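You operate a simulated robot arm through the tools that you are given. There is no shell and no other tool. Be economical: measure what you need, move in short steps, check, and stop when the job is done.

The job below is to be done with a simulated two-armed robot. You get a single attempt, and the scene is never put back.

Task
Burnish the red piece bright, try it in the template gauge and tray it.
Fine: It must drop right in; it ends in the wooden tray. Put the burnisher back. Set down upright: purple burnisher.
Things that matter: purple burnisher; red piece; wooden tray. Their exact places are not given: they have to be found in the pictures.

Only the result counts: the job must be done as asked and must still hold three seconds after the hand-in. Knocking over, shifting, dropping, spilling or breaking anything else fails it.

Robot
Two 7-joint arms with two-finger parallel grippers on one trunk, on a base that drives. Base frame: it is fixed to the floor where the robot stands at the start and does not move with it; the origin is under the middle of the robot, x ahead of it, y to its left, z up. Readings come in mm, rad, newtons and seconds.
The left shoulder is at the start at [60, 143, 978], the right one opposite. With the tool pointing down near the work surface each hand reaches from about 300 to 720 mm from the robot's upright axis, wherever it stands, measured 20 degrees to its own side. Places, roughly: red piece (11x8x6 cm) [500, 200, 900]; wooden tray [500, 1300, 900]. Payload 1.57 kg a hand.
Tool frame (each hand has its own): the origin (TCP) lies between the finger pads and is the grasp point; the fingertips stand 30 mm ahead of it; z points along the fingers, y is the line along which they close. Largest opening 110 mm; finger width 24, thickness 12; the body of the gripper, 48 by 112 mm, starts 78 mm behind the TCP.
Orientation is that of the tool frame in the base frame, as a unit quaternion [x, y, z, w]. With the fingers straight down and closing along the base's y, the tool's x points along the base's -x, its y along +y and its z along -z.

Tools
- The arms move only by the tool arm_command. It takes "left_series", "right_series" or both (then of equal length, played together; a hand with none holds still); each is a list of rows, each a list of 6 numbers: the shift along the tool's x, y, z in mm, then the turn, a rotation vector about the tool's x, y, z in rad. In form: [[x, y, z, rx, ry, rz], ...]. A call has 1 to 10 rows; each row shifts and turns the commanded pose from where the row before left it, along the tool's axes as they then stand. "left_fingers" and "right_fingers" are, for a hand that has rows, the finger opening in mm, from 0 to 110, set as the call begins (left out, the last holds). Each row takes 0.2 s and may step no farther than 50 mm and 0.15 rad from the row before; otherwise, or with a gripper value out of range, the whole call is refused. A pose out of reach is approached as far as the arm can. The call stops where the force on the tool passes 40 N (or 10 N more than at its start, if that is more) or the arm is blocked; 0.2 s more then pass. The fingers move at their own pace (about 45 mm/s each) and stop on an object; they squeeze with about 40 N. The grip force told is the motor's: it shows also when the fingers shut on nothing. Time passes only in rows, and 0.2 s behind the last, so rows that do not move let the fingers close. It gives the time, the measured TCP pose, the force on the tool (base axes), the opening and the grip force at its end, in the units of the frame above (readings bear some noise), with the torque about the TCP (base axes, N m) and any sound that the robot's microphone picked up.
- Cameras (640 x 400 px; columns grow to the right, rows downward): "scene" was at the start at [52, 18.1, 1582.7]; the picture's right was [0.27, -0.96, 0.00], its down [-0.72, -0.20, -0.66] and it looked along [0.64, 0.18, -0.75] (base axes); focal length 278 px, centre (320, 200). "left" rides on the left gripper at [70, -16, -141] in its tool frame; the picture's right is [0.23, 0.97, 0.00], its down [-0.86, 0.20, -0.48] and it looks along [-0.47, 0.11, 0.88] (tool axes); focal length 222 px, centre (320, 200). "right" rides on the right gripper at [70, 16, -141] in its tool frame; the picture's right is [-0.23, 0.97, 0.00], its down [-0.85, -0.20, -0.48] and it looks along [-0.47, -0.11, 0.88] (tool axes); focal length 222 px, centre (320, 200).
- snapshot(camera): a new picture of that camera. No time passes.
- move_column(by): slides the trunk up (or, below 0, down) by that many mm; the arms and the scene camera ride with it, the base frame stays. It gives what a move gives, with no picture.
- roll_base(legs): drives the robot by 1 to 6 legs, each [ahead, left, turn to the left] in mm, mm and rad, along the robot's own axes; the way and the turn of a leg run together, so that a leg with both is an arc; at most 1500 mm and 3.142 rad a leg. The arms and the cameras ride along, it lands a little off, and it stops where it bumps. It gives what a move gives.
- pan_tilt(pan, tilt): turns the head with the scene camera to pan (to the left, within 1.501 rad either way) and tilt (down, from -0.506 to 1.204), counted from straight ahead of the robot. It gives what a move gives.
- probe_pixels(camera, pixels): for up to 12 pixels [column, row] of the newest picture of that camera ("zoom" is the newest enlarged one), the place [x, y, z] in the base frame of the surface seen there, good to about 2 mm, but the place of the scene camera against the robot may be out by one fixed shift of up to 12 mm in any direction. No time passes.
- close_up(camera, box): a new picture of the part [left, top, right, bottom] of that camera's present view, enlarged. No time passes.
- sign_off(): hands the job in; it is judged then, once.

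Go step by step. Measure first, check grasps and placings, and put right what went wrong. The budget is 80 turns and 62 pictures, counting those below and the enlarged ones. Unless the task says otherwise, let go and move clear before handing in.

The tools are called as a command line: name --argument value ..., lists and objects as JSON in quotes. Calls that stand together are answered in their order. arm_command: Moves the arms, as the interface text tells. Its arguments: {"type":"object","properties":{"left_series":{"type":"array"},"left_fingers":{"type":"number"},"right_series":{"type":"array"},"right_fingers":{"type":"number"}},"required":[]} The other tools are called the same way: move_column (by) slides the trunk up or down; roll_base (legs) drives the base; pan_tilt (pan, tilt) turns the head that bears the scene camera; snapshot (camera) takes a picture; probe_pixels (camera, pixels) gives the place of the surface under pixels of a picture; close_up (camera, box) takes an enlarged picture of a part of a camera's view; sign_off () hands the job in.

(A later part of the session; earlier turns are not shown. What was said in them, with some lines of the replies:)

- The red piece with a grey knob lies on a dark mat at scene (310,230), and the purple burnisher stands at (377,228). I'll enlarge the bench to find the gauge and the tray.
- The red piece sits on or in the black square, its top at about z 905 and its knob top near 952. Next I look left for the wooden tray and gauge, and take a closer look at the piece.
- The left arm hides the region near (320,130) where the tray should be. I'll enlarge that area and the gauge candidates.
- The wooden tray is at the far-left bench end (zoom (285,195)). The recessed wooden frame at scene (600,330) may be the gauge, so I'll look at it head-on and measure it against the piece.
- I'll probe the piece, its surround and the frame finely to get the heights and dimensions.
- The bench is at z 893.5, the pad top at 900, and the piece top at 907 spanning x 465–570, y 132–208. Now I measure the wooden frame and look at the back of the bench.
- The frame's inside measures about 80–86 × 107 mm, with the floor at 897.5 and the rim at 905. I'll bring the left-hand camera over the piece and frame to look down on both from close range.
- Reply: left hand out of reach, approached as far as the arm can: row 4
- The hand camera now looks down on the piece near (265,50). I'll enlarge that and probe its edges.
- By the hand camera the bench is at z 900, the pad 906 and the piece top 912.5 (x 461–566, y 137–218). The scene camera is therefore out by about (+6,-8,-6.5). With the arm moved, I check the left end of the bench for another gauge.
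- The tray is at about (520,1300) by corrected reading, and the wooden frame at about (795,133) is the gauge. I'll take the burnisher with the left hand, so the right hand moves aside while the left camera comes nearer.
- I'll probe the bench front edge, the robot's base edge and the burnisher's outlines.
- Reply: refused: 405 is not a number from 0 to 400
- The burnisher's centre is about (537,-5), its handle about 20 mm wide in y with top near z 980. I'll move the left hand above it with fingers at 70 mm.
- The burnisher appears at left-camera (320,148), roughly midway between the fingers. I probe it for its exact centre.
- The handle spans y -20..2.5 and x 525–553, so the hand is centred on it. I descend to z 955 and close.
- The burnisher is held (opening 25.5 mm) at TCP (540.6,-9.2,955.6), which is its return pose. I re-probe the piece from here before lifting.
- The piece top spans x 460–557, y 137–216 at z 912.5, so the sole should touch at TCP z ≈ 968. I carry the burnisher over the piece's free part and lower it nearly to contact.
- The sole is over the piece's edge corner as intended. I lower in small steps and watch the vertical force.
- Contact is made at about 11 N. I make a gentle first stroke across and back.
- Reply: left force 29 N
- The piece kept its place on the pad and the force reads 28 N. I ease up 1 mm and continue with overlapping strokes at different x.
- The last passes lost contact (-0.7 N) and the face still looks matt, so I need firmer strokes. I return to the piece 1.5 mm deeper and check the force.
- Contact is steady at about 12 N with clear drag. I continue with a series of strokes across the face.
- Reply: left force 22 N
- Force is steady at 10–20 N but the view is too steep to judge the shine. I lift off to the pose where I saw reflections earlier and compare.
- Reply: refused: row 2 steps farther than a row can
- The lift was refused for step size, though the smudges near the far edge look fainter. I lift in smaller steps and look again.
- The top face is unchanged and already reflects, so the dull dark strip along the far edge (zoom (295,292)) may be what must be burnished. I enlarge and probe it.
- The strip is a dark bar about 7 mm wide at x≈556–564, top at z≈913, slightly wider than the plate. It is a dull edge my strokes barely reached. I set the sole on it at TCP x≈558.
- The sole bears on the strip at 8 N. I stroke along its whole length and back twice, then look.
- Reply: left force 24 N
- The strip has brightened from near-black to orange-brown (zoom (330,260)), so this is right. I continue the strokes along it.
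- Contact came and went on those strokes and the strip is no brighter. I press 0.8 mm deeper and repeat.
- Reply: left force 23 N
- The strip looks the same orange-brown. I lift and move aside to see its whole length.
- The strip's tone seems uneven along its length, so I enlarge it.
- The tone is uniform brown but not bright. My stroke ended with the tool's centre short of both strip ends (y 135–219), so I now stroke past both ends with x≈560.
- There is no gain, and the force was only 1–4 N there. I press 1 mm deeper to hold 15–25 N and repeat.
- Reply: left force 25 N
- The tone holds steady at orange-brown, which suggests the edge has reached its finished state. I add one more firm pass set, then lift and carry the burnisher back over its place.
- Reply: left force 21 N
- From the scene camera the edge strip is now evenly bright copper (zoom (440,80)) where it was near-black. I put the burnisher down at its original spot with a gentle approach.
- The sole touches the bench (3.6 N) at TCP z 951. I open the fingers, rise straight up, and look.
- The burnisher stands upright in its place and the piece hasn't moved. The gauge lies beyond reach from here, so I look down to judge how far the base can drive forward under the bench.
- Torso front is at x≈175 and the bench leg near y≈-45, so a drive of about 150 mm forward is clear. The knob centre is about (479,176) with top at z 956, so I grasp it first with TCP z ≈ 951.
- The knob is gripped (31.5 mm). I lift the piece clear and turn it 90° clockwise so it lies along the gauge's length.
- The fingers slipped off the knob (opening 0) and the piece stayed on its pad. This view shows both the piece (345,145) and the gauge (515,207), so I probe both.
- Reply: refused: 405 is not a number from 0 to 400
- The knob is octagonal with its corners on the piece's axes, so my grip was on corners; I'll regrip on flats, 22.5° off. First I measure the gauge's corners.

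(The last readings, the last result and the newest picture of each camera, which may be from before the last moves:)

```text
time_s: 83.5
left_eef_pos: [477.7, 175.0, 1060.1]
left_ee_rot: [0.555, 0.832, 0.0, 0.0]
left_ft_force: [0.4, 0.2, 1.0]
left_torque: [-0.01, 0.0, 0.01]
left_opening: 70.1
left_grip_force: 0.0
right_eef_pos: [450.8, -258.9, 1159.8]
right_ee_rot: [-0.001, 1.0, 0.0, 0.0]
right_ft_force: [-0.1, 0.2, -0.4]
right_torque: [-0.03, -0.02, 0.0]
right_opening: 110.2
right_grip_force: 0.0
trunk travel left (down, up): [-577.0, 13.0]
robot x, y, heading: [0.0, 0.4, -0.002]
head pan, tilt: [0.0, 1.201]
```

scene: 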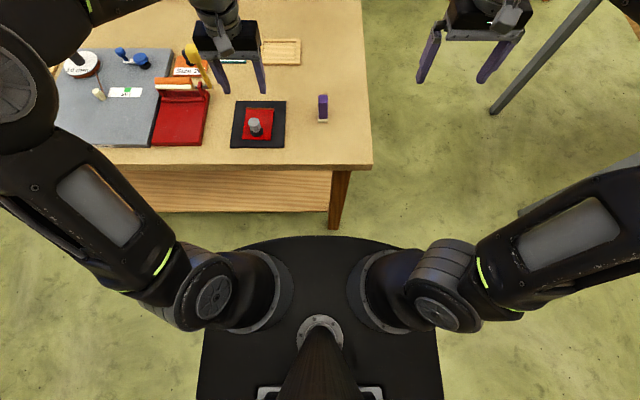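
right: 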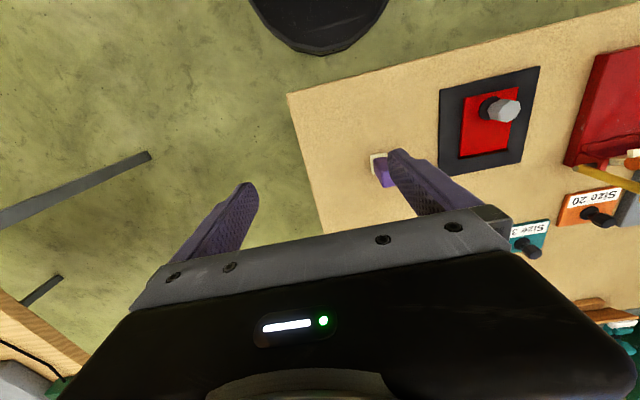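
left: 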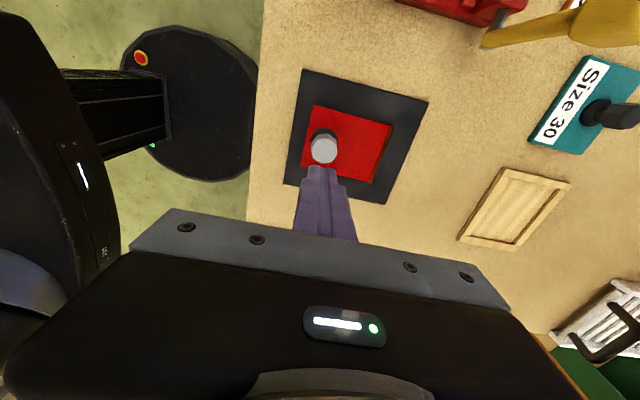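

The gauge's inside is x≈751–833, y≈79–187, centre (792,133), floor 902.5, and the piece (≈105 × 78) should fit with 1–2 mm each side. I descend on the knob with the hand yawed 67.5° and grip longer.

arm_command --left_series '[[1.7, 2.4, 30, 0, 0, 0], [0, 0, 40, 0, 0, 0], [0, 0, 30, 0, 0, 0], [0, 0, 11, 0, 0, 0], [0, 0, 0, 0, 0, 0]]'

arm_command --left_series '[[0, 0, 0, 0, 0, 0], [0, 0, 0, 0, 0, 0], [0, 0, 0, 0, 0, 0], [0, 0, 0, 0, 0, 0], [0, 0, 0, 0, 0, 0], [0, 0, 0, 0, 0, 0], [0, 0, 0, 0, 0, 0], [0, 0, 0, 0, 0, 0]]' --left_fingers 0

```text
time_s: 84.7
left_eef_pos: [477.9, 175.0, 949.6]
left_ee_rot: [0.555, 0.832, -0.001, -0.001]
left_ft_force: [-0.5, 0.0, 0.3]
left_torque: [0.01, 0.0, 0.01]
left_opening: 70.2
left_grip_force: 0.1
right_eef_pos: [451.0, -258.8, 1159.0]
right_ee_rot: [-0.001, 1.0, 0.0, 0.0]
right_ft_force: [-0.2, -0.1, 0.2]
right_torque: [0.01, 0.01, -0.01]
right_opening: 109.9
right_grip_force: 0.1
trunk travel left (down, up): [-577.0, 13.0]
robot x, y, heading: [-2.9, 2.6, 0.001]
head pan, tilt: [0.0, 1.201]
```

```text
time_s: 86.5
left_eef_pos: [477.3, 176.1, 950.5]
left_ee_rot: [0.555, 0.832, 0.0, -0.001]
left_ft_force: [1.7, 2.2, 3.0]
left_torque: [-0.07, -0.06, 0.0]
left_opening: 31.0
left_grip_force: 25.2
right_eef_pos: [450.5, -258.9, 1160.3]
right_ee_rot: [-0.001, 1.0, -0.001, 0.0]
right_ft_force: [0.0, 0.6, -0.4]
right_torque: [-0.01, -0.01, 0.02]
right_opening: 110.1
right_grip_force: 0.0
trunk travel left (down, up): [-577.0, 13.0]
robot x, y, heading: [2.6, -4.8, 0.001]
head pan, tilt: [0.0, 1.201]
```

The grip is at 31 mm. I lift just a little and check the load before going on.

arm_command --left_series '[[0, 0, -4, 0, 0, 0], [0, 0, -4, 0, 0, 0], [0, 0, -4, 0, 0, 0], [0, 0, 0, 0, 0, 0]]'

close_up --camera "scene" --box '[215, 70, 305, 160]'

```text
time_s: 87.5
left_eef_pos: [479.7, 175.4, 962.3]
left_ee_rot: [0.555, 0.832, 0.0, 0.0]
left_ft_force: [-0.5, -0.2, -1.5]
left_torque: [-0.03, 0.03, 0.0]
left_opening: 31.2
left_grip_force: 24.9
right_eef_pos: [451.8, -258.7, 1161.2]
right_ee_rot: [-0.002, 1.0, 0.0, 0.0]
right_ft_force: [0.3, -0.4, -0.8]
right_torque: [0.0, -0.03, 0.01]
right_opening: 109.8
right_grip_force: 0.1
trunk travel left (down, up): [-577.0, 13.0]
robot x, y, heading: [-0.2, -0.3, -0.001]
head pan, tilt: [0.0, 1.201]
```

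```text
4.44 times, centred on (260, 115) of scene
```

zoom: 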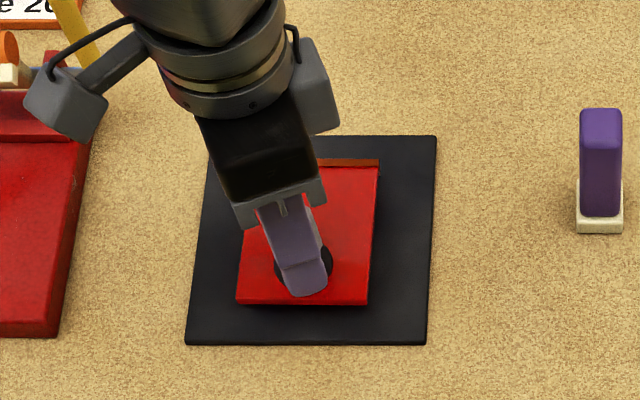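

The piece shows a gap below its near edge and the tool carries about 1.5 N, so it is lifted. I raise it slowly and watch the opening.

arm_command --left_series '[[0, 0, -6, 0, 0, 0], [0, 0, -8, 0, 0, 0], [0, 0, -10, 0, 0, 0], [0, 0, -10, 0, 0, 0], [0, 0, -10, 0, 0, 0], [0, 0, 0, 0, 0, 0]]'

```text
time_s: 88.9
left_eef_pos: [480.5, 175.7, 1005.6]
left_ee_rot: [0.554, 0.832, 0.0, 0.001]
left_ft_force: [-0.1, -0.2, -1.9]
left_torque: [0.01, 0.07, 0.03]
left_opening: 31.4
left_grip_force: 25.3
right_eef_pos: [452.3, -259.5, 1159.4]
right_ee_rot: [-0.001, 1.0, -0.001, 0.001]
right_ft_force: [0.6, 0.5, 0.2]
right_torque: [0.03, 0.02, -0.01]
right_opening: 110.0
right_grip_force: 0.0
trunk travel left (down, up): [-577.0, 13.0]
robot x, y, heading: [1.3, 1.7, 0.001]
head pan, tilt: [0.0, 1.201]
```

The piece is held (31.4 mm, 1.9 N load). I turn it gently 90° counter-clockwise, rising a bit as it turns.

arm_command --left_series '[[0, 0, -4, 0, 0, -0.1], [0, 0, -4, 0, 0, -0.1], [0, 0, -4, 0, 0, -0.1], [0, 0, -4, 0, 0, -0.1], [0, 0, -4, 0, 0, -0.1], [0, 0, -4, 0, 0, -0.1], [0, 0, -4, 0, 0, -0.1], [0, 0, -4, 0, 0, -0.1], [0, 0, -4, 0, 0, -0.1], [0, 0, -4, 0, 0, -0.1]]'

arm_command --left_series '[[0, 0, 0, 0, 0, -0.1], [0, 0, 0, 0, 0, -0.1], [0, 0, 0, 0, 0, -0.1], [0, 0, 0, 0, 0, -0.1], [0, 0, 0, 0, 0, -0.1], [0, 0, 0, 0, 0, -0.0708], [0, 0, 0, 0, 0, 0]]'

```text
time_s: 91.1
left_eef_pos: [479.5, 175.0, 1044.3]
left_ee_rot: [0.087, 0.996, 0.0, 0.0]
left_ft_force: [-0.3, 1.0, -2.1]
left_torque: [0.02, -0.05, 0.01]
left_opening: 31.1
left_grip_force: 25.5
right_eef_pos: [451.4, -258.4, 1161.1]
right_ee_rot: [-0.001, 1.0, 0.0, 0.0]
right_ft_force: [-0.5, 0.0, -0.5]
right_torque: [0.01, 0.03, 0.01]
right_opening: 110.1
right_grip_force: 0.0
trunk travel left (down, up): [-577.0, 13.0]
robot x, y, heading: [3.9, 1.8, -0.001]
head pan, tilt: [0.0, 1.201]
```

```text
time_s: 92.7
left_eef_pos: [479.1, 176.7, 1044.0]
left_ee_rot: [-0.196, 0.981, 0.0, 0.0]
left_ft_force: [0.7, -0.7, -1.3]
left_torque: [-0.02, -0.02, 0.02]
left_opening: 31.1
left_grip_force: 24.7
right_eef_pos: [451.3, -259.5, 1160.9]
right_ee_rot: [-0.001, 1.0, 0.001, 0.0]
right_ft_force: [-0.7, 0.8, -0.4]
right_torque: [0.01, -0.01, 0.0]
right_opening: 109.8
right_grip_force: 0.1
trunk travel left (down, up): [-577.0, 13.0]
robot x, y, heading: [0.8, 0.8, -0.001]
head pan, tilt: [0.0, 1.201]
```

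The piece is turned. I shift it right to the gauge's lateral line (y≈100), then drive the base forward 150 mm.

arm_command --left_series '[[9.8, -23.7, 0, 0, 0, 0], [9.8, -23.7, 0, 0, 0, 0], [9.8, -23.7, 0, 0, 0, 0], [0, 0, 0, 0, 0, 0]]'

roll_base --legs '[[75, 0, 0], [75, 0, 0]]'

snapshot --camera "left"

```text
time_s: 93.7
left_eef_pos: [478.8, 99.2, 1042.9]
left_ee_rot: [-0.196, 0.981, 0.0, 0.0]
left_ft_force: [0.6, -0.1, -2.8]
left_torque: [-0.05, 0.01, 0.01]
left_opening: 31.0
left_grip_force: 24.5
right_eef_pos: [451.1, -257.7, 1160.0]
right_ee_rot: [0.0, 1.0, 0.0, 0.0]
right_ft_force: [-0.2, 0.1, 0.9]
right_torque: [0.01, -0.03, 0.02]
right_opening: 110.1
right_grip_force: 0.0
trunk travel left (down, up): [-577.0, 13.0]
robot x, y, heading: [2.8, 0.0, -0.001]
head pan, tilt: [0.0, 1.201]
```

```text
time_s: 95.4
left_eef_pos: [628.9, 99.6, 1042.4]
left_ee_rot: [-0.195, 0.981, 0.0, -0.001]
left_ft_force: [0.6, 0.5, -2.7]
left_torque: [-0.05, 0.05, -0.04]
left_opening: 30.7
left_grip_force: 24.7
right_eef_pos: [603.3, -259.0, 1160.4]
right_ee_rot: [0.0, 1.0, -0.001, -0.001]
right_ft_force: [0.4, 0.2, 0.3]
right_torque: [-0.01, 0.03, 0.01]
right_opening: 109.9
right_grip_force: 0.0
trunk travel left (down, up): [-577.0, 13.0]
robot x, y, heading: [148.2, -0.7, -0.003]
head pan, tilt: [0.0, 1.201]
```

```text
7 pictures are left
```

left: 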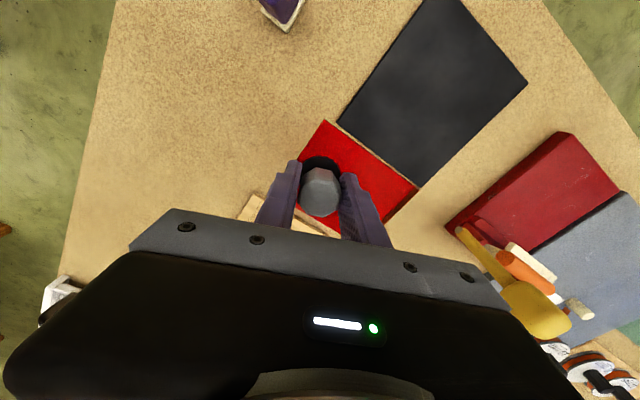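

The piece is held level, with corners visible at (327,120) and (417,187). I probe them to get its offset and yaw relative to the hand.

probe_pixels --camera "left" --pixels '[[327, 121], [300, 158], [415, 187], [388, 217], [345, 135], [370, 153], [395, 171], [402, 202], [313, 141], [322, 232], [300, 221], [380, 195]]'

close_up --camera "left" --box '[240, 100, 440, 250]'

```text
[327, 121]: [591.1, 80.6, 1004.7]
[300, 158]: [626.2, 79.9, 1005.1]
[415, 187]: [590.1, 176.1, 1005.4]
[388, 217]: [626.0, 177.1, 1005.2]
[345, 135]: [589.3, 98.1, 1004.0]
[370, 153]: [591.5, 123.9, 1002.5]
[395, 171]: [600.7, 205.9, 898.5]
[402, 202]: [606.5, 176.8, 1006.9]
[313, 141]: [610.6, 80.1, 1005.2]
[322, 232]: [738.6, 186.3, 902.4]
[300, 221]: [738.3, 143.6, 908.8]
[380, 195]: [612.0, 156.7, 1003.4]
```

```text
2.67 times, centred on (340, 175) of left
```

zoom: 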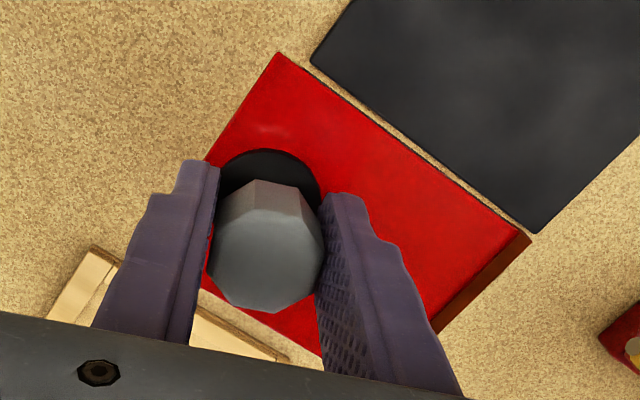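

The piece is square to the axes, with edges at TCP-38.7 in x and TCP-19.5 in y. The target TCP is therefore about (792,99.7). I move there and lower to a hover.

arm_command --left_series '[[-30.1, -12.5, 0, 0, 0, 0], [-30.1, -12.5, 0, 0, 0, 0], [-30.1, -12.5, 0, 0, 0, 0], [-30.1, -12.5, 0, 0, 0, 0], [-30.1, -12.5, 0, 0, 0, 0], [0, 0, 25, 0, 0, 0], [0, 0, 25, 0, 0, 0], [0, 0, 20, 0, 0, 0], [0, 0, 0, 0, 0, 0]]'

pan_tilt --pan 0.1 --tilt 0.85

close_up --camera "scene" --box '[255, 120, 405, 220]'

```text
time_s: 97.4
left_eef_pos: [793.6, 96.9, 971.9]
left_ee_rot: [-0.195, 0.981, -0.001, 0.0]
left_ft_force: [-1.0, -0.2, -1.9]
left_torque: [-0.05, 0.0, 0.01]
left_opening: 31.1
left_grip_force: 25.4
right_eef_pos: [601.3, -259.2, 1159.3]
right_ee_rot: [0.0, 1.0, 0.0, -0.001]
right_ft_force: [-0.6, 0.1, -0.4]
right_torque: [0.0, 0.0, 0.01]
right_opening: 109.8
right_grip_force: 0.1
trunk travel left (down, up): [-577.0, 13.0]
robot x, y, heading: [150.4, 0.1, 0.001]
head pan, tilt: [0.0, 1.201]
```

```text
time_s: 98.2
left_eef_pos: [794.5, 97.0, 974.9]
left_ee_rot: [-0.194, 0.981, 0.001, 0.0]
left_ft_force: [-1.0, 0.3, -1.8]
left_torque: [-0.07, -0.02, 0.01]
left_opening: 31.2
left_grip_force: 24.8
right_eef_pos: [601.5, -259.1, 1161.1]
right_ee_rot: [0.0, 1.0, 0.0, 0.0]
right_ft_force: [-0.4, 0.6, -0.2]
right_torque: [-0.01, 0.02, 0.0]
right_opening: 110.1
right_grip_force: 0.0
trunk travel left (down, up): [-577.0, 13.0]
robot x, y, heading: [149.3, -0.6, 0.001]
head pan, tilt: [0.099, 0.85]
```

```text
4.00 times, centred on (330, 170) of scene
```

zoom: 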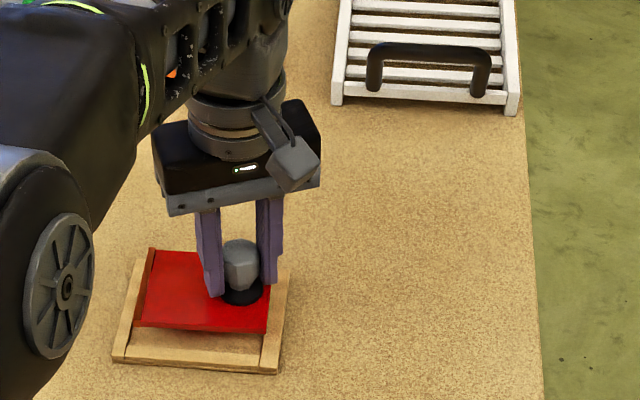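

I probe the piece's edges against the gauge's edges in the same view so any camera shift cancels.

probe_pixels --camera "zoom" --pixels '[[266, 330], [268, 300], [137, 322], [200, 326], [146, 270], [271, 371], [286, 290], [279, 330], [115, 355], [125, 310], [200, 362], [240, 340]]'

```text
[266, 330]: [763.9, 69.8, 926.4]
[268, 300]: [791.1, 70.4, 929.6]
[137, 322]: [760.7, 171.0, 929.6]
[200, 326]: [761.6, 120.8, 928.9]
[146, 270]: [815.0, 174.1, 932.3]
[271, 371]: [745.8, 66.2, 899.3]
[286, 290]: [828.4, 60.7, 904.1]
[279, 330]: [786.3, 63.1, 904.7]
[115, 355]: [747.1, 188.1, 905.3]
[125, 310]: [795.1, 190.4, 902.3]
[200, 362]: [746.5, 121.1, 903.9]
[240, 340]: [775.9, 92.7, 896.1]
```

The piece needs about +3 mm in y and -1.7 mm in x to be centred. I correct and lower to just above the rim, then go down in small steps.

arm_command --left_series '[[0.4, 3.4, 0, 0, 0, 0], [0, 0, 8, 0, 0, 0], [0, 0, 6, 0, 0, 0], [0, 0, 0, 0, 0, 0], [0, 0, 0, 0, 0, 0]]'

arm_command --left_series '[[0, 0, 2, 0, 0, 0], [0, 0, 2, 0, 0, 0], [0, 0, 2, 0, 0, 0], [0, 0, 0, 0, 0, 0]]'

```text
time_s: 99.4
left_eef_pos: [791.4, 101.9, 958.6]
left_ee_rot: [-0.194, 0.981, 0.0, 0.0]
left_ft_force: [0.3, 0.1, -1.8]
left_torque: [-0.04, -0.01, 0.02]
left_opening: 31.1
left_grip_force: 25.3
right_eef_pos: [601.5, -258.6, 1159.5]
right_ee_rot: [0.001, 1.0, -0.001, -0.001]
right_ft_force: [-0.1, 0.1, 0.3]
right_torque: [-0.01, 0.03, 0.02]
right_opening: 110.1
right_grip_force: 0.0
trunk travel left (down, up): [-577.0, 13.0]
robot x, y, heading: [148.9, 3.1, -0.0]
head pan, tilt: [0.099, 0.85]
```

```text
time_s: 100.4
left_eef_pos: [791.4, 101.7, 954.9]
left_ee_rot: [-0.195, 0.981, 0.0, 0.001]
left_ft_force: [3.2, 0.0, 9.5]
left_torque: [0.16, 0.26, -0.12]
left_opening: 31.1
left_grip_force: 25.0
right_eef_pos: [600.0, -258.6, 1160.0]
right_ee_rot: [0.0, 1.0, 0.001, 0.0]
right_ft_force: [0.6, -0.5, 0.4]
right_torque: [-0.04, -0.01, 0.0]
right_opening: 109.7
right_grip_force: 0.0
trunk travel left (down, up): [-577.0, 13.0]
robot x, y, heading: [144.0, 2.7, 0.001]
head pan, tilt: [0.099, 0.85]
```

It touches the rim (9.5 N), and the torque places the contact on the near (−x) wall. I rise slightly, shift +1.8 mm in x, and try again.

arm_command --left_series '[[0, 0, -2.5, 0, 0, 0], [-1.4, -1.34, 0, 0, 0, 0], [0, 0, 2, 0, 0, 0], [0, 0, 2, 0, 0, 0], [0, 0, 0, 0, 0, 0]]'

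```text
time_s: 101.6
left_eef_pos: [790.5, 102.1, 954.5]
left_ee_rot: [-0.195, 0.981, -0.001, 0.002]
left_ft_force: [-1.3, -1.5, 14.6]
left_torque: [0.14, 0.18, -0.13]
left_opening: 31.1
left_grip_force: 25.5
right_eef_pos: [600.5, -258.6, 1161.3]
right_ee_rot: [-0.001, 1.0, 0.0, 0.0]
right_ft_force: [0.6, -0.3, 0.0]
right_torque: [-0.01, 0.01, 0.0]
right_opening: 110.0
right_grip_force: 0.1
trunk travel left (down, up): [-577.0, 13.0]
robot x, y, heading: [143.6, -0.7, -0.001]
head pan, tilt: [0.099, 0.85]
```

It is still on the rim, with TCP y at 102 against a target of 99.7. I rise, shift (+1.5,−2) and lower again.

arm_command --left_series '[[0, 0, -3.5, 0, 0, 0], [-0.62, -2.42, 0, 0, 0, 0], [0, 0, 2, 0, 0, 0], [0, 0, 2, 0, 0, 0], [0, 0, 0, 0, 0, 0]]'

```text
time_s: 102.8
left_eef_pos: [792.8, 101.4, 952.8]
left_ee_rot: [-0.196, 0.981, -0.001, 0.002]
left_ft_force: [-0.7, 4.2, 15.8]
left_torque: [-0.27, -0.14, -0.09]
left_opening: 31.1
left_grip_force: 25.0
right_eef_pos: [600.0, -257.8, 1160.9]
right_ee_rot: [0.0, 1.0, 0.001, 0.002]
right_ft_force: [0.2, 1.3, 0.5]
right_torque: [0.01, 0.02, -0.01]
right_opening: 110.2
right_grip_force: 0.1
trunk travel left (down, up): [-577.0, 13.0]
robot x, y, heading: [150.4, -0.3, -0.0]
head pan, tilt: [0.099, 0.85]
```

Now the contact is on the −y end with a +4 N push in y, slightly lower than before. I ease +1.2 mm in y and press on.

arm_command --left_series '[[0, 0, -1.5, 0, 0, 0], [-0.1, 1.26, 0, 0, 0, 0], [0, 0, 1.5, 0, 0, 0], [0, 0, 1, 0, 0, 0], [0, 0, 0, 0, 0, 0]]'

```text
time_s: 104.0
left_eef_pos: [792.7, 100.6, 952.6]
left_ee_rot: [-0.196, 0.981, 0.0, 0.002]
left_ft_force: [2.4, 1.7, 15.0]
left_torque: [-0.27, -0.16, -0.15]
left_opening: 31.0
left_grip_force: 24.9
right_eef_pos: [600.2, -258.3, 1160.4]
right_ee_rot: [0.001, 1.0, 0.001, 0.001]
right_ft_force: [-0.4, 0.9, 0.2]
right_torque: [0.01, 0.02, -0.01]
right_opening: 109.9
right_grip_force: 0.0
trunk travel left (down, up): [-577.0, 13.0]
robot x, y, heading: [156.0, -3.1, -0.0]
head pan, tilt: [0.099, 0.85]
```

The push is now smaller, but a steady −0.15 N m twist suggests a slight yaw error. I correct yaw by 0.012 rad and move +1.2 mm in y, then lower.

arm_command --left_series '[[0, 0, -1.5, 0, 0, 0], [0, 1.3, 0, 0, 0, 0.012], [0, 0, 1.5, 0, 0, 0], [0, 0, 1, 0, 0, 0], [0, 0, 0, 0, 0, 0]]'

```text
time_s: 105.2
left_eef_pos: [792.4, 101.5, 950.2]
left_ee_rot: [-0.189, 0.982, -0.001, 0.001]
left_ft_force: [4.6, -0.1, 15.2]
left_torque: [-0.34, -0.09, -0.15]
left_opening: 31.3
left_grip_force: 24.6
right_eef_pos: [600.7, -258.4, 1160.5]
right_ee_rot: [0.0, 1.0, 0.0, 0.001]
right_ft_force: [0.2, 0.0, 0.5]
right_torque: [-0.01, 0.0, -0.02]
right_opening: 110.2
right_grip_force: 0.2
trunk travel left (down, up): [-577.0, 13.0]
robot x, y, heading: [150.5, -1.0, -0.0]
head pan, tilt: [0.099, 0.85]
```

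It has sunk to z 950, with the −y end still catching and a +x push. I add a little more yaw with (+0.8,+0.8).

arm_command --left_series '[[0, 0, -1, 0, 0, 0], [-1.05, 0.43, 0, 0, 0, 0.01], [0, 0, 1, 0, 0, 0], [0, 0, 0.7, 0, 0, 0], [0, 0, 0, 0, 0, 0]]'

```text
time_s: 106.4
left_eef_pos: [791.8, 100.2, 948.6]
left_ee_rot: [-0.185, 0.983, -0.001, 0.0]
left_ft_force: [-0.7, -1.2, 12.2]
left_torque: [-0.46, 0.15, -0.21]
left_opening: 31.3
left_grip_force: 24.9
right_eef_pos: [599.8, -259.4, 1161.6]
right_ee_rot: [0.0, 1.0, 0.001, 0.0]
right_ft_force: [0.4, -0.2, -0.3]
right_torque: [0.01, 0.0, -0.02]
right_opening: 109.9
right_grip_force: 0.1
trunk travel left (down, up): [-577.0, 13.0]
robot x, y, heading: [147.1, 4.6, 0.001]
head pan, tilt: [0.099, 0.85]
```

It is at z 948.6, about 2 mm from fully home. I take one picture to see how it lies.

close_up --camera "scene" --box '[275, 165, 345, 220]'

probe_pixels --camera "zoom" --pixels '[[40, 230], [100, 300], [200, 300], [300, 300], [320, 220], [150, 200], [330, 280], [60, 200]]'

```text
7.27 times, centred on (310, 192) of scene
```

zoom: 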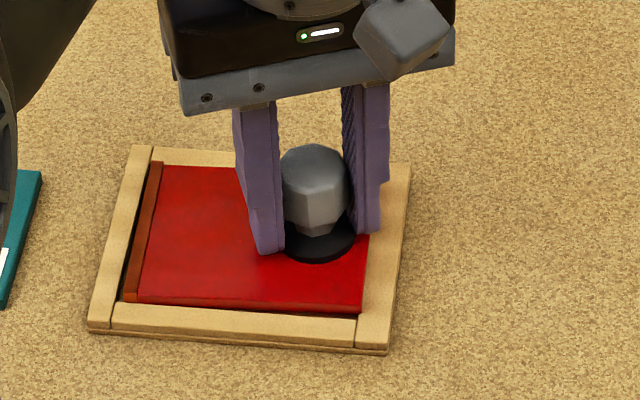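

```text
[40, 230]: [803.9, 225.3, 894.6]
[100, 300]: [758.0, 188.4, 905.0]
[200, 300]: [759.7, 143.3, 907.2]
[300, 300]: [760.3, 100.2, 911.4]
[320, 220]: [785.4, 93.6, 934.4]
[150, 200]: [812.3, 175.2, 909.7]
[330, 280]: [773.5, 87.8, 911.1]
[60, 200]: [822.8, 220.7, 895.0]
```

The strip end is in with a gap of about 4 mm to the left wall, while the right end still rests on the −y rim. I shift +2.5 mm in y and lower.

arm_command --left_series '[[0, 0, -1.5, 0, 0, 0], [-0.96, 2.31, 0, 0, 0, 0], [0, 0, 1.5, 0, 0, 0], [0, 0, 1, 0, 0, 0], [0, 0, 0, 0, 0, 0]]'

```text
time_s: 107.6
left_eef_pos: [791.8, 104.1, 947.4]
left_ee_rot: [-0.183, 0.983, -0.001, 0.0]
left_ft_force: [0.0, -5.6, -1.7]
left_torque: [-0.23, 0.0, -0.25]
left_opening: 31.2
left_grip_force: 24.8
right_eef_pos: [601.7, -260.0, 1160.0]
right_ee_rot: [0.0, 1.0, 0.001, 0.0]
right_ft_force: [-0.4, -0.1, 0.7]
right_torque: [0.02, -0.01, -0.01]
right_opening: 110.0
right_grip_force: 0.0
trunk travel left (down, up): [-577.0, 13.0]
robot x, y, heading: [152.5, -1.2, 0.0]
head pan, tilt: [0.099, 0.85]
```

It dropped in: vertical load is back to its own weight at z 947.4, with a slight push against the +y wall. I relax 1 mm in y, lower to the floor of the gauge.

arm_command --left_series '[[0.38, -0.92, 0, 0, 0, -0.01], [0, 0, 1, 0, 0, 0], [0, 0, 1, 0, 0, 0], [0, 0, 0, 0, 0, 0]]'

```text
time_s: 108.6
left_eef_pos: [792.3, 104.8, 945.8]
left_ee_rot: [-0.19, 0.982, 0.0, 0.0]
left_ft_force: [0.4, -4.8, 0.0]
left_torque: [-0.02, -0.05, -0.17]
left_opening: 31.2
left_grip_force: 25.5
right_eef_pos: [601.4, -260.0, 1159.7]
right_ee_rot: [0.0, 1.0, 0.001, 0.0]
right_ft_force: [0.4, 0.4, -0.3]
right_torque: [0.0, 0.0, -0.01]
right_opening: 110.1
right_grip_force: 0.1
trunk travel left (down, up): [-577.0, 13.0]
robot x, y, heading: [150.5, 0.1, 0.002]
head pan, tilt: [0.099, 0.85]
```

It is down at z 945.8. I ease off another 1 mm in y and open the fingers so the piece rests freely in the gauge, then look.

arm_command --left_series '[[0.4, -0.9, 0, 0, 0, 0], [0, 0, 0.7, 0, 0, 0], [0, 0, 0, 0, 0, 0]]'

arm_command --left_series '[[0, 0, 0, 0, 0, 0], [0, 0, 0, 0, 0, 0], [0, 0, 0, 0, 0, 0]]' --left_fingers 50

close_up --camera "scene" --box '[275, 165, 345, 220]'

probe_pixels --camera "zoom" --pixels '[[200, 300], [300, 300], [150, 200], [330, 280], [170, 270], [345, 290], [310, 160], [150, 290]]'

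```text
time_s: 109.4
left_eef_pos: [791.9, 102.9, 945.2]
left_ee_rot: [-0.19, 0.982, 0.002, 0.0]
left_ft_force: [-4.7, 1.7, 2.0]
left_torque: [0.08, -0.03, -0.18]
left_opening: 31.3
left_grip_force: 24.6
right_eef_pos: [601.4, -258.2, 1159.9]
right_ee_rot: [-0.001, 1.0, 0.0, 0.0]
right_ft_force: [-0.1, -0.2, -0.8]
right_torque: [0.01, -0.04, 0.01]
right_opening: 109.9
right_grip_force: 0.1
trunk travel left (down, up): [-577.0, 13.0]
robot x, y, heading: [151.2, 0.7, -0.003]
head pan, tilt: [0.099, 0.85]
```

```text
time_s: 110.2
left_eef_pos: [792.0, 102.6, 944.4]
left_ee_rot: [-0.19, 0.982, 0.001, 0.001]
left_ft_force: [0.2, -0.3, -0.2]
left_torque: [0.0, 0.04, -0.01]
left_opening: 50.1
left_grip_force: 0.0
right_eef_pos: [601.2, -258.0, 1160.5]
right_ee_rot: [0.0, 1.0, 0.0, 0.0]
right_ft_force: [-1.3, -0.3, 1.0]
right_torque: [-0.01, 0.03, -0.01]
right_opening: 110.0
right_grip_force: 0.0
trunk travel left (down, up): [-577.0, 13.0]
robot x, y, heading: [152.2, 1.7, 0.0]
head pan, tilt: [0.099, 0.85]
```

```text
7.27 times, centred on (310, 192) of scene
```

zoom: 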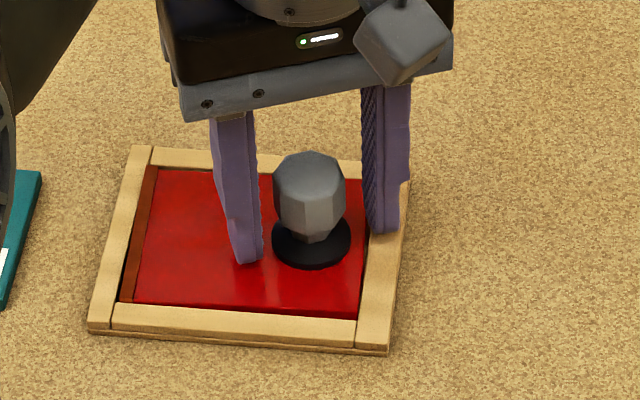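

```text
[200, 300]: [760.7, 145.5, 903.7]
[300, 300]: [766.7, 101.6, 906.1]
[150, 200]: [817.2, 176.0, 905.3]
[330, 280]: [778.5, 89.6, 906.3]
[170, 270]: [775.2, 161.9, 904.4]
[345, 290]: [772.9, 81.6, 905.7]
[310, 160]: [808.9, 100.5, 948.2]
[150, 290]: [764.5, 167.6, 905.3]
```

The piece lies inside all four walls with its top near rim level (904–906 across). I regrip the knob and press lightly to be sure it is fully seated.

arm_command --left_series '[[0, 0, -1, 0, 0, 0], [0, 0, 0, 0, 0, 0], [0, 0, 0, 0, 0, 0], [0, 0, 0, 0, 0, 0], [0, 0, 0, 0, 0, 0], [0, 0, 0, 0, 0, 0]]' --left_fingers 0

arm_command --left_series '[[0, 0, 1, 0, 0, 0], [0, 0, 0.7, 0, 0, 0], [0, 0, 0, 0, 0, 0]]'

```text
time_s: 111.6
left_eef_pos: [793.1, 103.3, 945.9]
left_ee_rot: [-0.19, 0.982, 0.0, 0.0]
left_ft_force: [-0.7, 1.9, 1.3]
left_torque: [-0.04, -0.08, -0.12]
left_opening: 31.2
left_grip_force: 24.6
right_eef_pos: [601.3, -257.7, 1160.6]
right_ee_rot: [0.0, 1.0, 0.0, 0.0]
right_ft_force: [0.0, -0.3, 0.1]
right_torque: [0.03, 0.03, 0.01]
right_opening: 110.0
right_grip_force: 0.1
trunk travel left (down, up): [-577.0, 13.0]
robot x, y, heading: [148.2, -0.1, 0.007]
head pan, tilt: [0.099, 0.85]
```

```text
time_s: 112.4
left_eef_pos: [793.6, 102.1, 946.1]
left_ee_rot: [-0.191, 0.982, -0.001, 0.002]
left_ft_force: [3.5, -0.6, 11.4]
left_torque: [0.15, 0.33, -0.15]
left_opening: 31.1
left_grip_force: 24.5
right_eef_pos: [600.8, -259.5, 1161.1]
right_ee_rot: [-0.001, 1.0, 0.0, 0.0]
right_ft_force: [-0.2, 0.0, -0.3]
right_torque: [0.03, 0.0, 0.0]
right_opening: 110.1
right_grip_force: 0.0
trunk travel left (down, up): [-577.0, 13.0]
robot x, y, heading: [148.6, -2.2, 0.003]
head pan, tilt: [0.099, 0.85]
```

The piece is firmly seated (11 N, z steady), so the gauge try is done. I lift it slowly straight out.

arm_command --left_series '[[0, 0, -2, 0, 0, 0], [0, 0, -3, 0, 0, 0], [0, 0, -4, 0, 0, 0], [0, 0, -5, 0, 0, 0], [0, 0, -8, 0, 0, 0], [0, 0, -15, 0, 0, 0], [0, 0, -20, 0, 0, 0], [0, 0, -20, 0, 0, 0], [0, 0, -20, 0, 0, 0], [0, 0, 0, 0, 0, 0]]'

probe_pixels --camera "scene" --pixels '[[320, 200]]'

```text
time_s: 114.6
left_eef_pos: [793.6, 102.4, 1043.3]
left_ee_rot: [-0.188, 0.982, 0.0, 0.0]
left_ft_force: [0.3, 0.9, -1.4]
left_torque: [-0.01, 0.01, 0.01]
left_opening: 30.9
left_grip_force: 25.0
right_eef_pos: [601.3, -259.5, 1159.9]
right_ee_rot: [0.0, 1.0, 0.0, 0.0]
right_ft_force: [0.1, 0.2, -0.1]
right_torque: [0.02, 0.04, 0.0]
right_opening: 110.0
right_grip_force: 0.0
trunk travel left (down, up): [-577.0, 13.0]
robot x, y, heading: [152.5, 1.1, 0.003]
head pan, tilt: [0.099, 0.85]
```

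```text
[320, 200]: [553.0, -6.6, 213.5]
```

The piece is out and held. I back the robot off 500 mm so the hand clears the bench, then drive left along it.

roll_base --legs '[[-250, 0, 0], [-250, 0, 0], [0, 555, 0], [0, 555, 0]]'

```text
time_s: 123.2
left_eef_pos: [284.9, 1186.6, 1043.1]
left_ee_rot: [-0.197, 0.98, 0.0, 0.0]
left_ft_force: [0.2, 1.1, -2.6]
left_torque: [-0.05, 0.0, 0.01]
left_opening: 31.0
left_grip_force: 25.6
right_eef_pos: [99.1, 822.2, 1160.0]
right_ee_rot: [-0.007, 1.0, -0.001, -0.001]
right_ft_force: [-0.4, 0.7, -0.3]
right_torque: [0.01, 0.0, 0.01]
right_opening: 110.0
right_grip_force: 0.1
trunk travel left (down, up): [-577.0, 13.0]
robot x, y, heading: [-359.2, 1071.2, 0.011]
head pan, tilt: [0.099, 0.85]
```

The piece is still held. I drive forward to stand before the tray and take one picture there.

roll_base --legs '[[180, 40, -0.01], [180, 0, 0]]'

pan_tilt --pan 0.35 --tilt 0.9

snapshot --camera "scene"

```text
time_s: 125.9
left_eef_pos: [649.0, 1223.7, 1041.9]
left_ee_rot: [-0.194, 0.981, 0.0, -0.001]
left_ft_force: [0.2, -0.6, -2.0]
left_torque: [-0.07, 0.03, 0.0]
left_opening: 30.7
left_grip_force: 25.0
right_eef_pos: [460.4, 860.7, 1159.9]
right_ee_rot: [-0.005, 1.0, 0.001, 0.0]
right_ft_force: [0.8, 0.6, -0.1]
right_torque: [0.0, 0.06, -0.02]
right_opening: 109.9
right_grip_force: 0.0
trunk travel left (down, up): [-577.0, 13.0]
robot x, y, heading: [2.6, 1115.0, 0.01]
head pan, tilt: [0.099, 0.85]
```

```text
time_s: 126.7
left_eef_pos: [648.2, 1224.2, 1042.8]
left_ee_rot: [-0.194, 0.981, 0.0, -0.001]
left_ft_force: [-0.2, 0.8, -1.9]
left_torque: [-0.05, -0.01, 0.02]
left_opening: 30.8
left_grip_force: 24.0
right_eef_pos: [460.0, 861.3, 1160.2]
right_ee_rot: [-0.005, 1.0, 0.0, 0.0]
right_ft_force: [-0.7, -0.1, -0.7]
right_torque: [0.02, 0.01, -0.03]
right_opening: 110.1
right_grip_force: 0.1
trunk travel left (down, up): [-577.0, 13.0]
robot x, y, heading: [5.9, 1119.4, 0.009]
head pan, tilt: [0.351, 0.901]
```

```text
2 pictures are left
```

scene: 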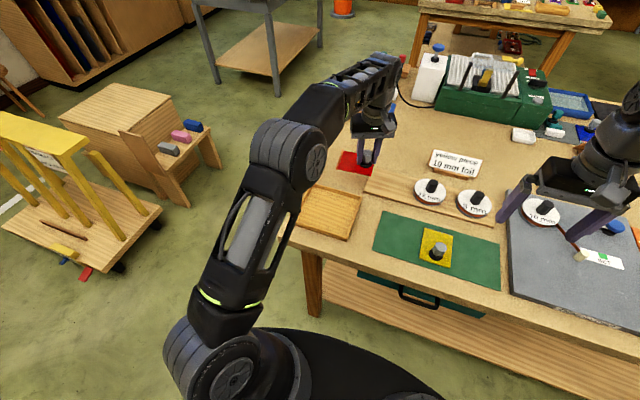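

The tray is at (332,210). I probe its corners, floor and rim, and the held piece.

probe_pixels --camera "scene" --pixels '[[347, 238], [361, 194], [325, 188], [301, 222], [330, 210], [345, 200], [320, 222], [350, 215], [353, 218], [325, 232], [357, 163], [340, 190]]'

```text
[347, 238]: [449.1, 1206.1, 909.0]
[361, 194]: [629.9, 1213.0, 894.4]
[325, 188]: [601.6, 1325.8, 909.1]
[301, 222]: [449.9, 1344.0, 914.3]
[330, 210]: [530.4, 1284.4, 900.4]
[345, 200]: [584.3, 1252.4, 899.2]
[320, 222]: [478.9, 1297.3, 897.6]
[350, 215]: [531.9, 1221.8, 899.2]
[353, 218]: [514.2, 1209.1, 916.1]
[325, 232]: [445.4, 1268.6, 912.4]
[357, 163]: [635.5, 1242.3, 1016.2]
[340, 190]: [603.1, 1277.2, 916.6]
```

Corrected, the tray spans x≈441–602, y≈1215–1355, with its floor near z 905. I carry the piece over its centre (TCP ≈ (521,1252)) and lower.

arm_command --left_series '[[26.8, 18.7, 0, 0, 0, 0], [26.8, 18.7, 0, 0, 0, 0], [26.8, 18.7, 0, 0, 0, 0], [26.7, 18.6, 0, 0, 0, 0], [0, 0, 20, 0, 0, 0], [0, 0, 20, 0, 0, 0], [0, 0, 0, 0, 0, 0]]'

close_up --camera "scene" --box '[270, 130, 400, 260]'

```text
time_s: 128.3
left_eef_pos: [519.0, 1252.5, 1002.4]
left_ee_rot: [-0.194, 0.981, 0.0, 0.0]
left_ft_force: [0.4, -0.6, -1.7]
left_torque: [-0.05, 0.01, 0.0]
left_opening: 31.0
left_grip_force: 24.7
right_eef_pos: [460.5, 862.0, 1160.5]
right_ee_rot: [-0.005, 1.0, 0.0, -0.001]
right_ft_force: [-0.7, -0.4, -0.2]
right_torque: [0.02, 0.03, 0.0]
right_opening: 110.2
right_grip_force: 0.1
trunk travel left (down, up): [-577.0, 13.0]
robot x, y, heading: [2.5, 1117.3, 0.01]
head pan, tilt: [0.351, 0.901]
```

```text
3.08 times, centred on (335, 195) of scene
```

zoom: 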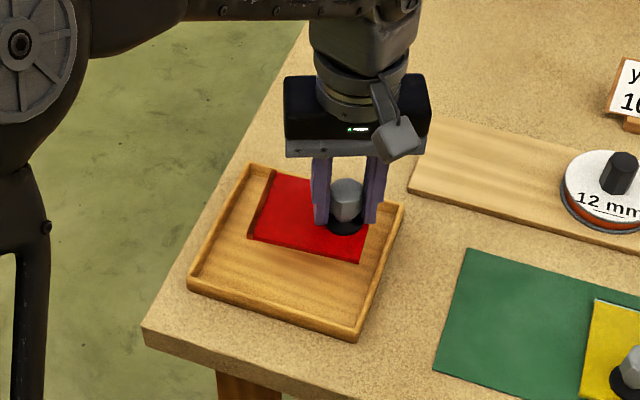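

The whole tray and the piece are in view. I probe both to centre them exactly.

probe_pixels --camera "zoom" --pixels '[[190, 281], [250, 167], [402, 207], [355, 337], [300, 320], [220, 225], [381, 270], [358, 260], [252, 238], [272, 175], [366, 230], [300, 280]]'

```text
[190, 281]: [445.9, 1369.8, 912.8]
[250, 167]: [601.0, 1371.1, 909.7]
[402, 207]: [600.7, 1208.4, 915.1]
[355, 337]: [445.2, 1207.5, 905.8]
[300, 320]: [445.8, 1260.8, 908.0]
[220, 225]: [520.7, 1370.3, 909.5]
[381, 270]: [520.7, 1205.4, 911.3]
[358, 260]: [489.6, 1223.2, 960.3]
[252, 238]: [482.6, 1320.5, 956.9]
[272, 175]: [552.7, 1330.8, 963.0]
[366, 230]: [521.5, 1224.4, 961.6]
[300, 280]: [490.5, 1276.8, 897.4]
```

The piece is centred in x but 11 mm short in y. I shift +11 mm and lower to just above the tray floor.

arm_command --left_series '[[-4.2, 10.2, 0, 0, 0, 0], [0, 0, 20, 0, 0, 0], [0, 0, 18, 0, 0, 0], [0, 0, 10, 0, 0, 0], [0, 0, 0, 0, 0, 0]]'

arm_command --left_series '[[0, 0, 2, 0, 0, 0], [0, 0, 2, 0, 0, 0], [0, 0, 2, 0, 0, 0], [0, 0, 0, 0, 0, 0]]'

```text
time_s: 129.5
left_eef_pos: [521.6, 1262.1, 954.8]
left_ee_rot: [-0.194, 0.981, 0.0, 0.0]
left_ft_force: [0.5, -0.5, -1.8]
left_torque: [-0.04, 0.02, 0.04]
left_opening: 30.9
left_grip_force: 25.2
right_eef_pos: [460.9, 861.5, 1160.2]
right_ee_rot: [-0.005, 1.0, 0.0, 0.0]
right_ft_force: [-0.6, 1.0, 0.0]
right_torque: [0.01, -0.04, 0.0]
right_opening: 110.0
right_grip_force: 0.0
trunk travel left (down, up): [-577.0, 13.0]
robot x, y, heading: [9.1, 1115.9, 0.01]
head pan, tilt: [0.351, 0.901]
```

```text
time_s: 130.5
left_eef_pos: [520.7, 1264.2, 948.0]
left_ee_rot: [-0.194, 0.981, 0.0, 0.0]
left_ft_force: [-0.1, -0.4, -1.5]
left_torque: [-0.06, 0.02, 0.0]
left_opening: 30.9
left_grip_force: 24.8
right_eef_pos: [459.3, 860.6, 1160.6]
right_ee_rot: [-0.006, 1.0, 0.001, 0.0]
right_ft_force: [0.3, -0.7, 0.9]
right_torque: [0.01, -0.02, 0.0]
right_opening: 110.0
right_grip_force: 0.0
trunk travel left (down, up): [-577.0, 13.0]
robot x, y, heading: [7.5, 1116.2, 0.015]
head pan, tilt: [0.351, 0.901]
```

No contact yet at z 948, so I lower further in 1 mm steps.

arm_command --left_series '[[0, 0, 1, 0, 0, 0], [0, 0, 1, 0, 0, 0], [0, 0, 0, 0, 0, 0]]'

```text
time_s: 131.3
left_eef_pos: [520.0, 1263.3, 947.0]
left_ee_rot: [-0.194, 0.981, 0.0, 0.001]
left_ft_force: [0.3, -0.6, -1.1]
left_torque: [0.01, -0.03, -0.04]
left_opening: 30.5
left_grip_force: 24.9
right_eef_pos: [459.7, 861.1, 1160.7]
right_ee_rot: [-0.005, 1.0, 0.001, 0.0]
right_ft_force: [0.1, 0.3, 0.0]
right_torque: [0.02, 0.02, 0.01]
right_opening: 110.0
right_grip_force: 0.1
trunk travel left (down, up): [-577.0, 13.0]
robot x, y, heading: [7.6, 1119.8, 0.01]
head pan, tilt: [0.351, 0.901]
```

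arm_command --left_series '[[0, 0, 1, 0, 0, 0], [0, 0, 1, 0, 0, 0], [0, 0, 0, 0, 0, 0]]'

```text
time_s: 132.1
left_eef_pos: [520.3, 1261.9, 947.4]
left_ee_rot: [-0.194, 0.981, 0.0, 0.002]
left_ft_force: [-0.3, 1.8, 15.1]
left_torque: [0.08, -0.04, -0.19]
left_opening: 30.9
left_grip_force: 25.1
right_eef_pos: [458.9, 860.8, 1161.5]
right_ee_rot: [-0.005, 1.0, 0.001, 0.001]
right_ft_force: [-0.5, 0.2, 0.7]
right_torque: [0.0, 0.01, -0.01]
right_opening: 110.1
right_grip_force: 0.0
trunk travel left (down, up): [-577.0, 13.0]
robot x, y, heading: [0.3, 1117.2, 0.006]
head pan, tilt: [0.351, 0.901]
```

The piece rests on the tray floor (15 N). I ease off, open moderately so the fingers stay clear of the rims, rise straight up and look.

arm_command --left_series '[[0, 0, -1, 0, 0, 0], [0, 0, 0, 0, 0, 0], [0, 0, 0, 0, 0, 0], [0, 0, 0, 0, 0, 0], [0, 0, -20, 0, 0, 0], [0, 0, -40, 0, 0, 0], [0, 0, -40, 0, 0, 0], [0, 0, -40, 0, 0, 0], [0, 0, 0, 0, 0, 0]]' --left_fingers 60

close_up --camera "scene" --box '[270, 130, 400, 260]'

probe_pixels --camera "zoom" --pixels '[[300, 250], [260, 240], [340, 270], [280, 210]]'

```text
time_s: 134.1
left_eef_pos: [522.1, 1261.5, 1086.0]
left_ee_rot: [-0.195, 0.981, 0.0, 0.0]
left_ft_force: [0.9, 0.4, 0.0]
left_torque: [0.02, -0.01, -0.03]
left_opening: 60.3
left_grip_force: 0.1
right_eef_pos: [460.4, 861.9, 1160.7]
right_ee_rot: [-0.005, 1.0, 0.001, 0.0]
right_ft_force: [0.4, 0.8, 0.0]
right_torque: [0.02, 0.01, -0.01]
right_opening: 109.8
right_grip_force: 0.1
trunk travel left (down, up): [-577.0, 13.0]
robot x, y, heading: [10.2, 1115.8, 0.012]
head pan, tilt: [0.351, 0.901]
```

```text
3.08 times, centred on (335, 195) of scene
```

zoom: 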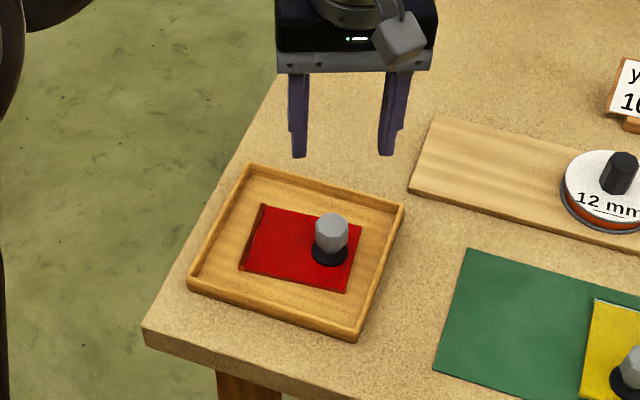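

```text
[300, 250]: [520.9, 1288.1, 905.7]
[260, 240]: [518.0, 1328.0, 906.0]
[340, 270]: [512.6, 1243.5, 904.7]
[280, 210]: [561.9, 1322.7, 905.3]
```

The piece lies flat in the middle of the wooden tray (heights 905–906 throughout), the burnisher stands back in its place, and the hands are clear. I hand in.

sign_off

```text
The job is handed in.
```

I burnished the red piece's dull edge until it was evenly bright, and it dropped fully into the wooden-frame gauge. It now lies flat in the wooden tray, and the purple burnisher stands upright at its original spot.

I identified the gauge by its shape and fit, since nothing on it was labelled. On the first grip the fingers slipped off the knob, but the piece stayed on its pad.
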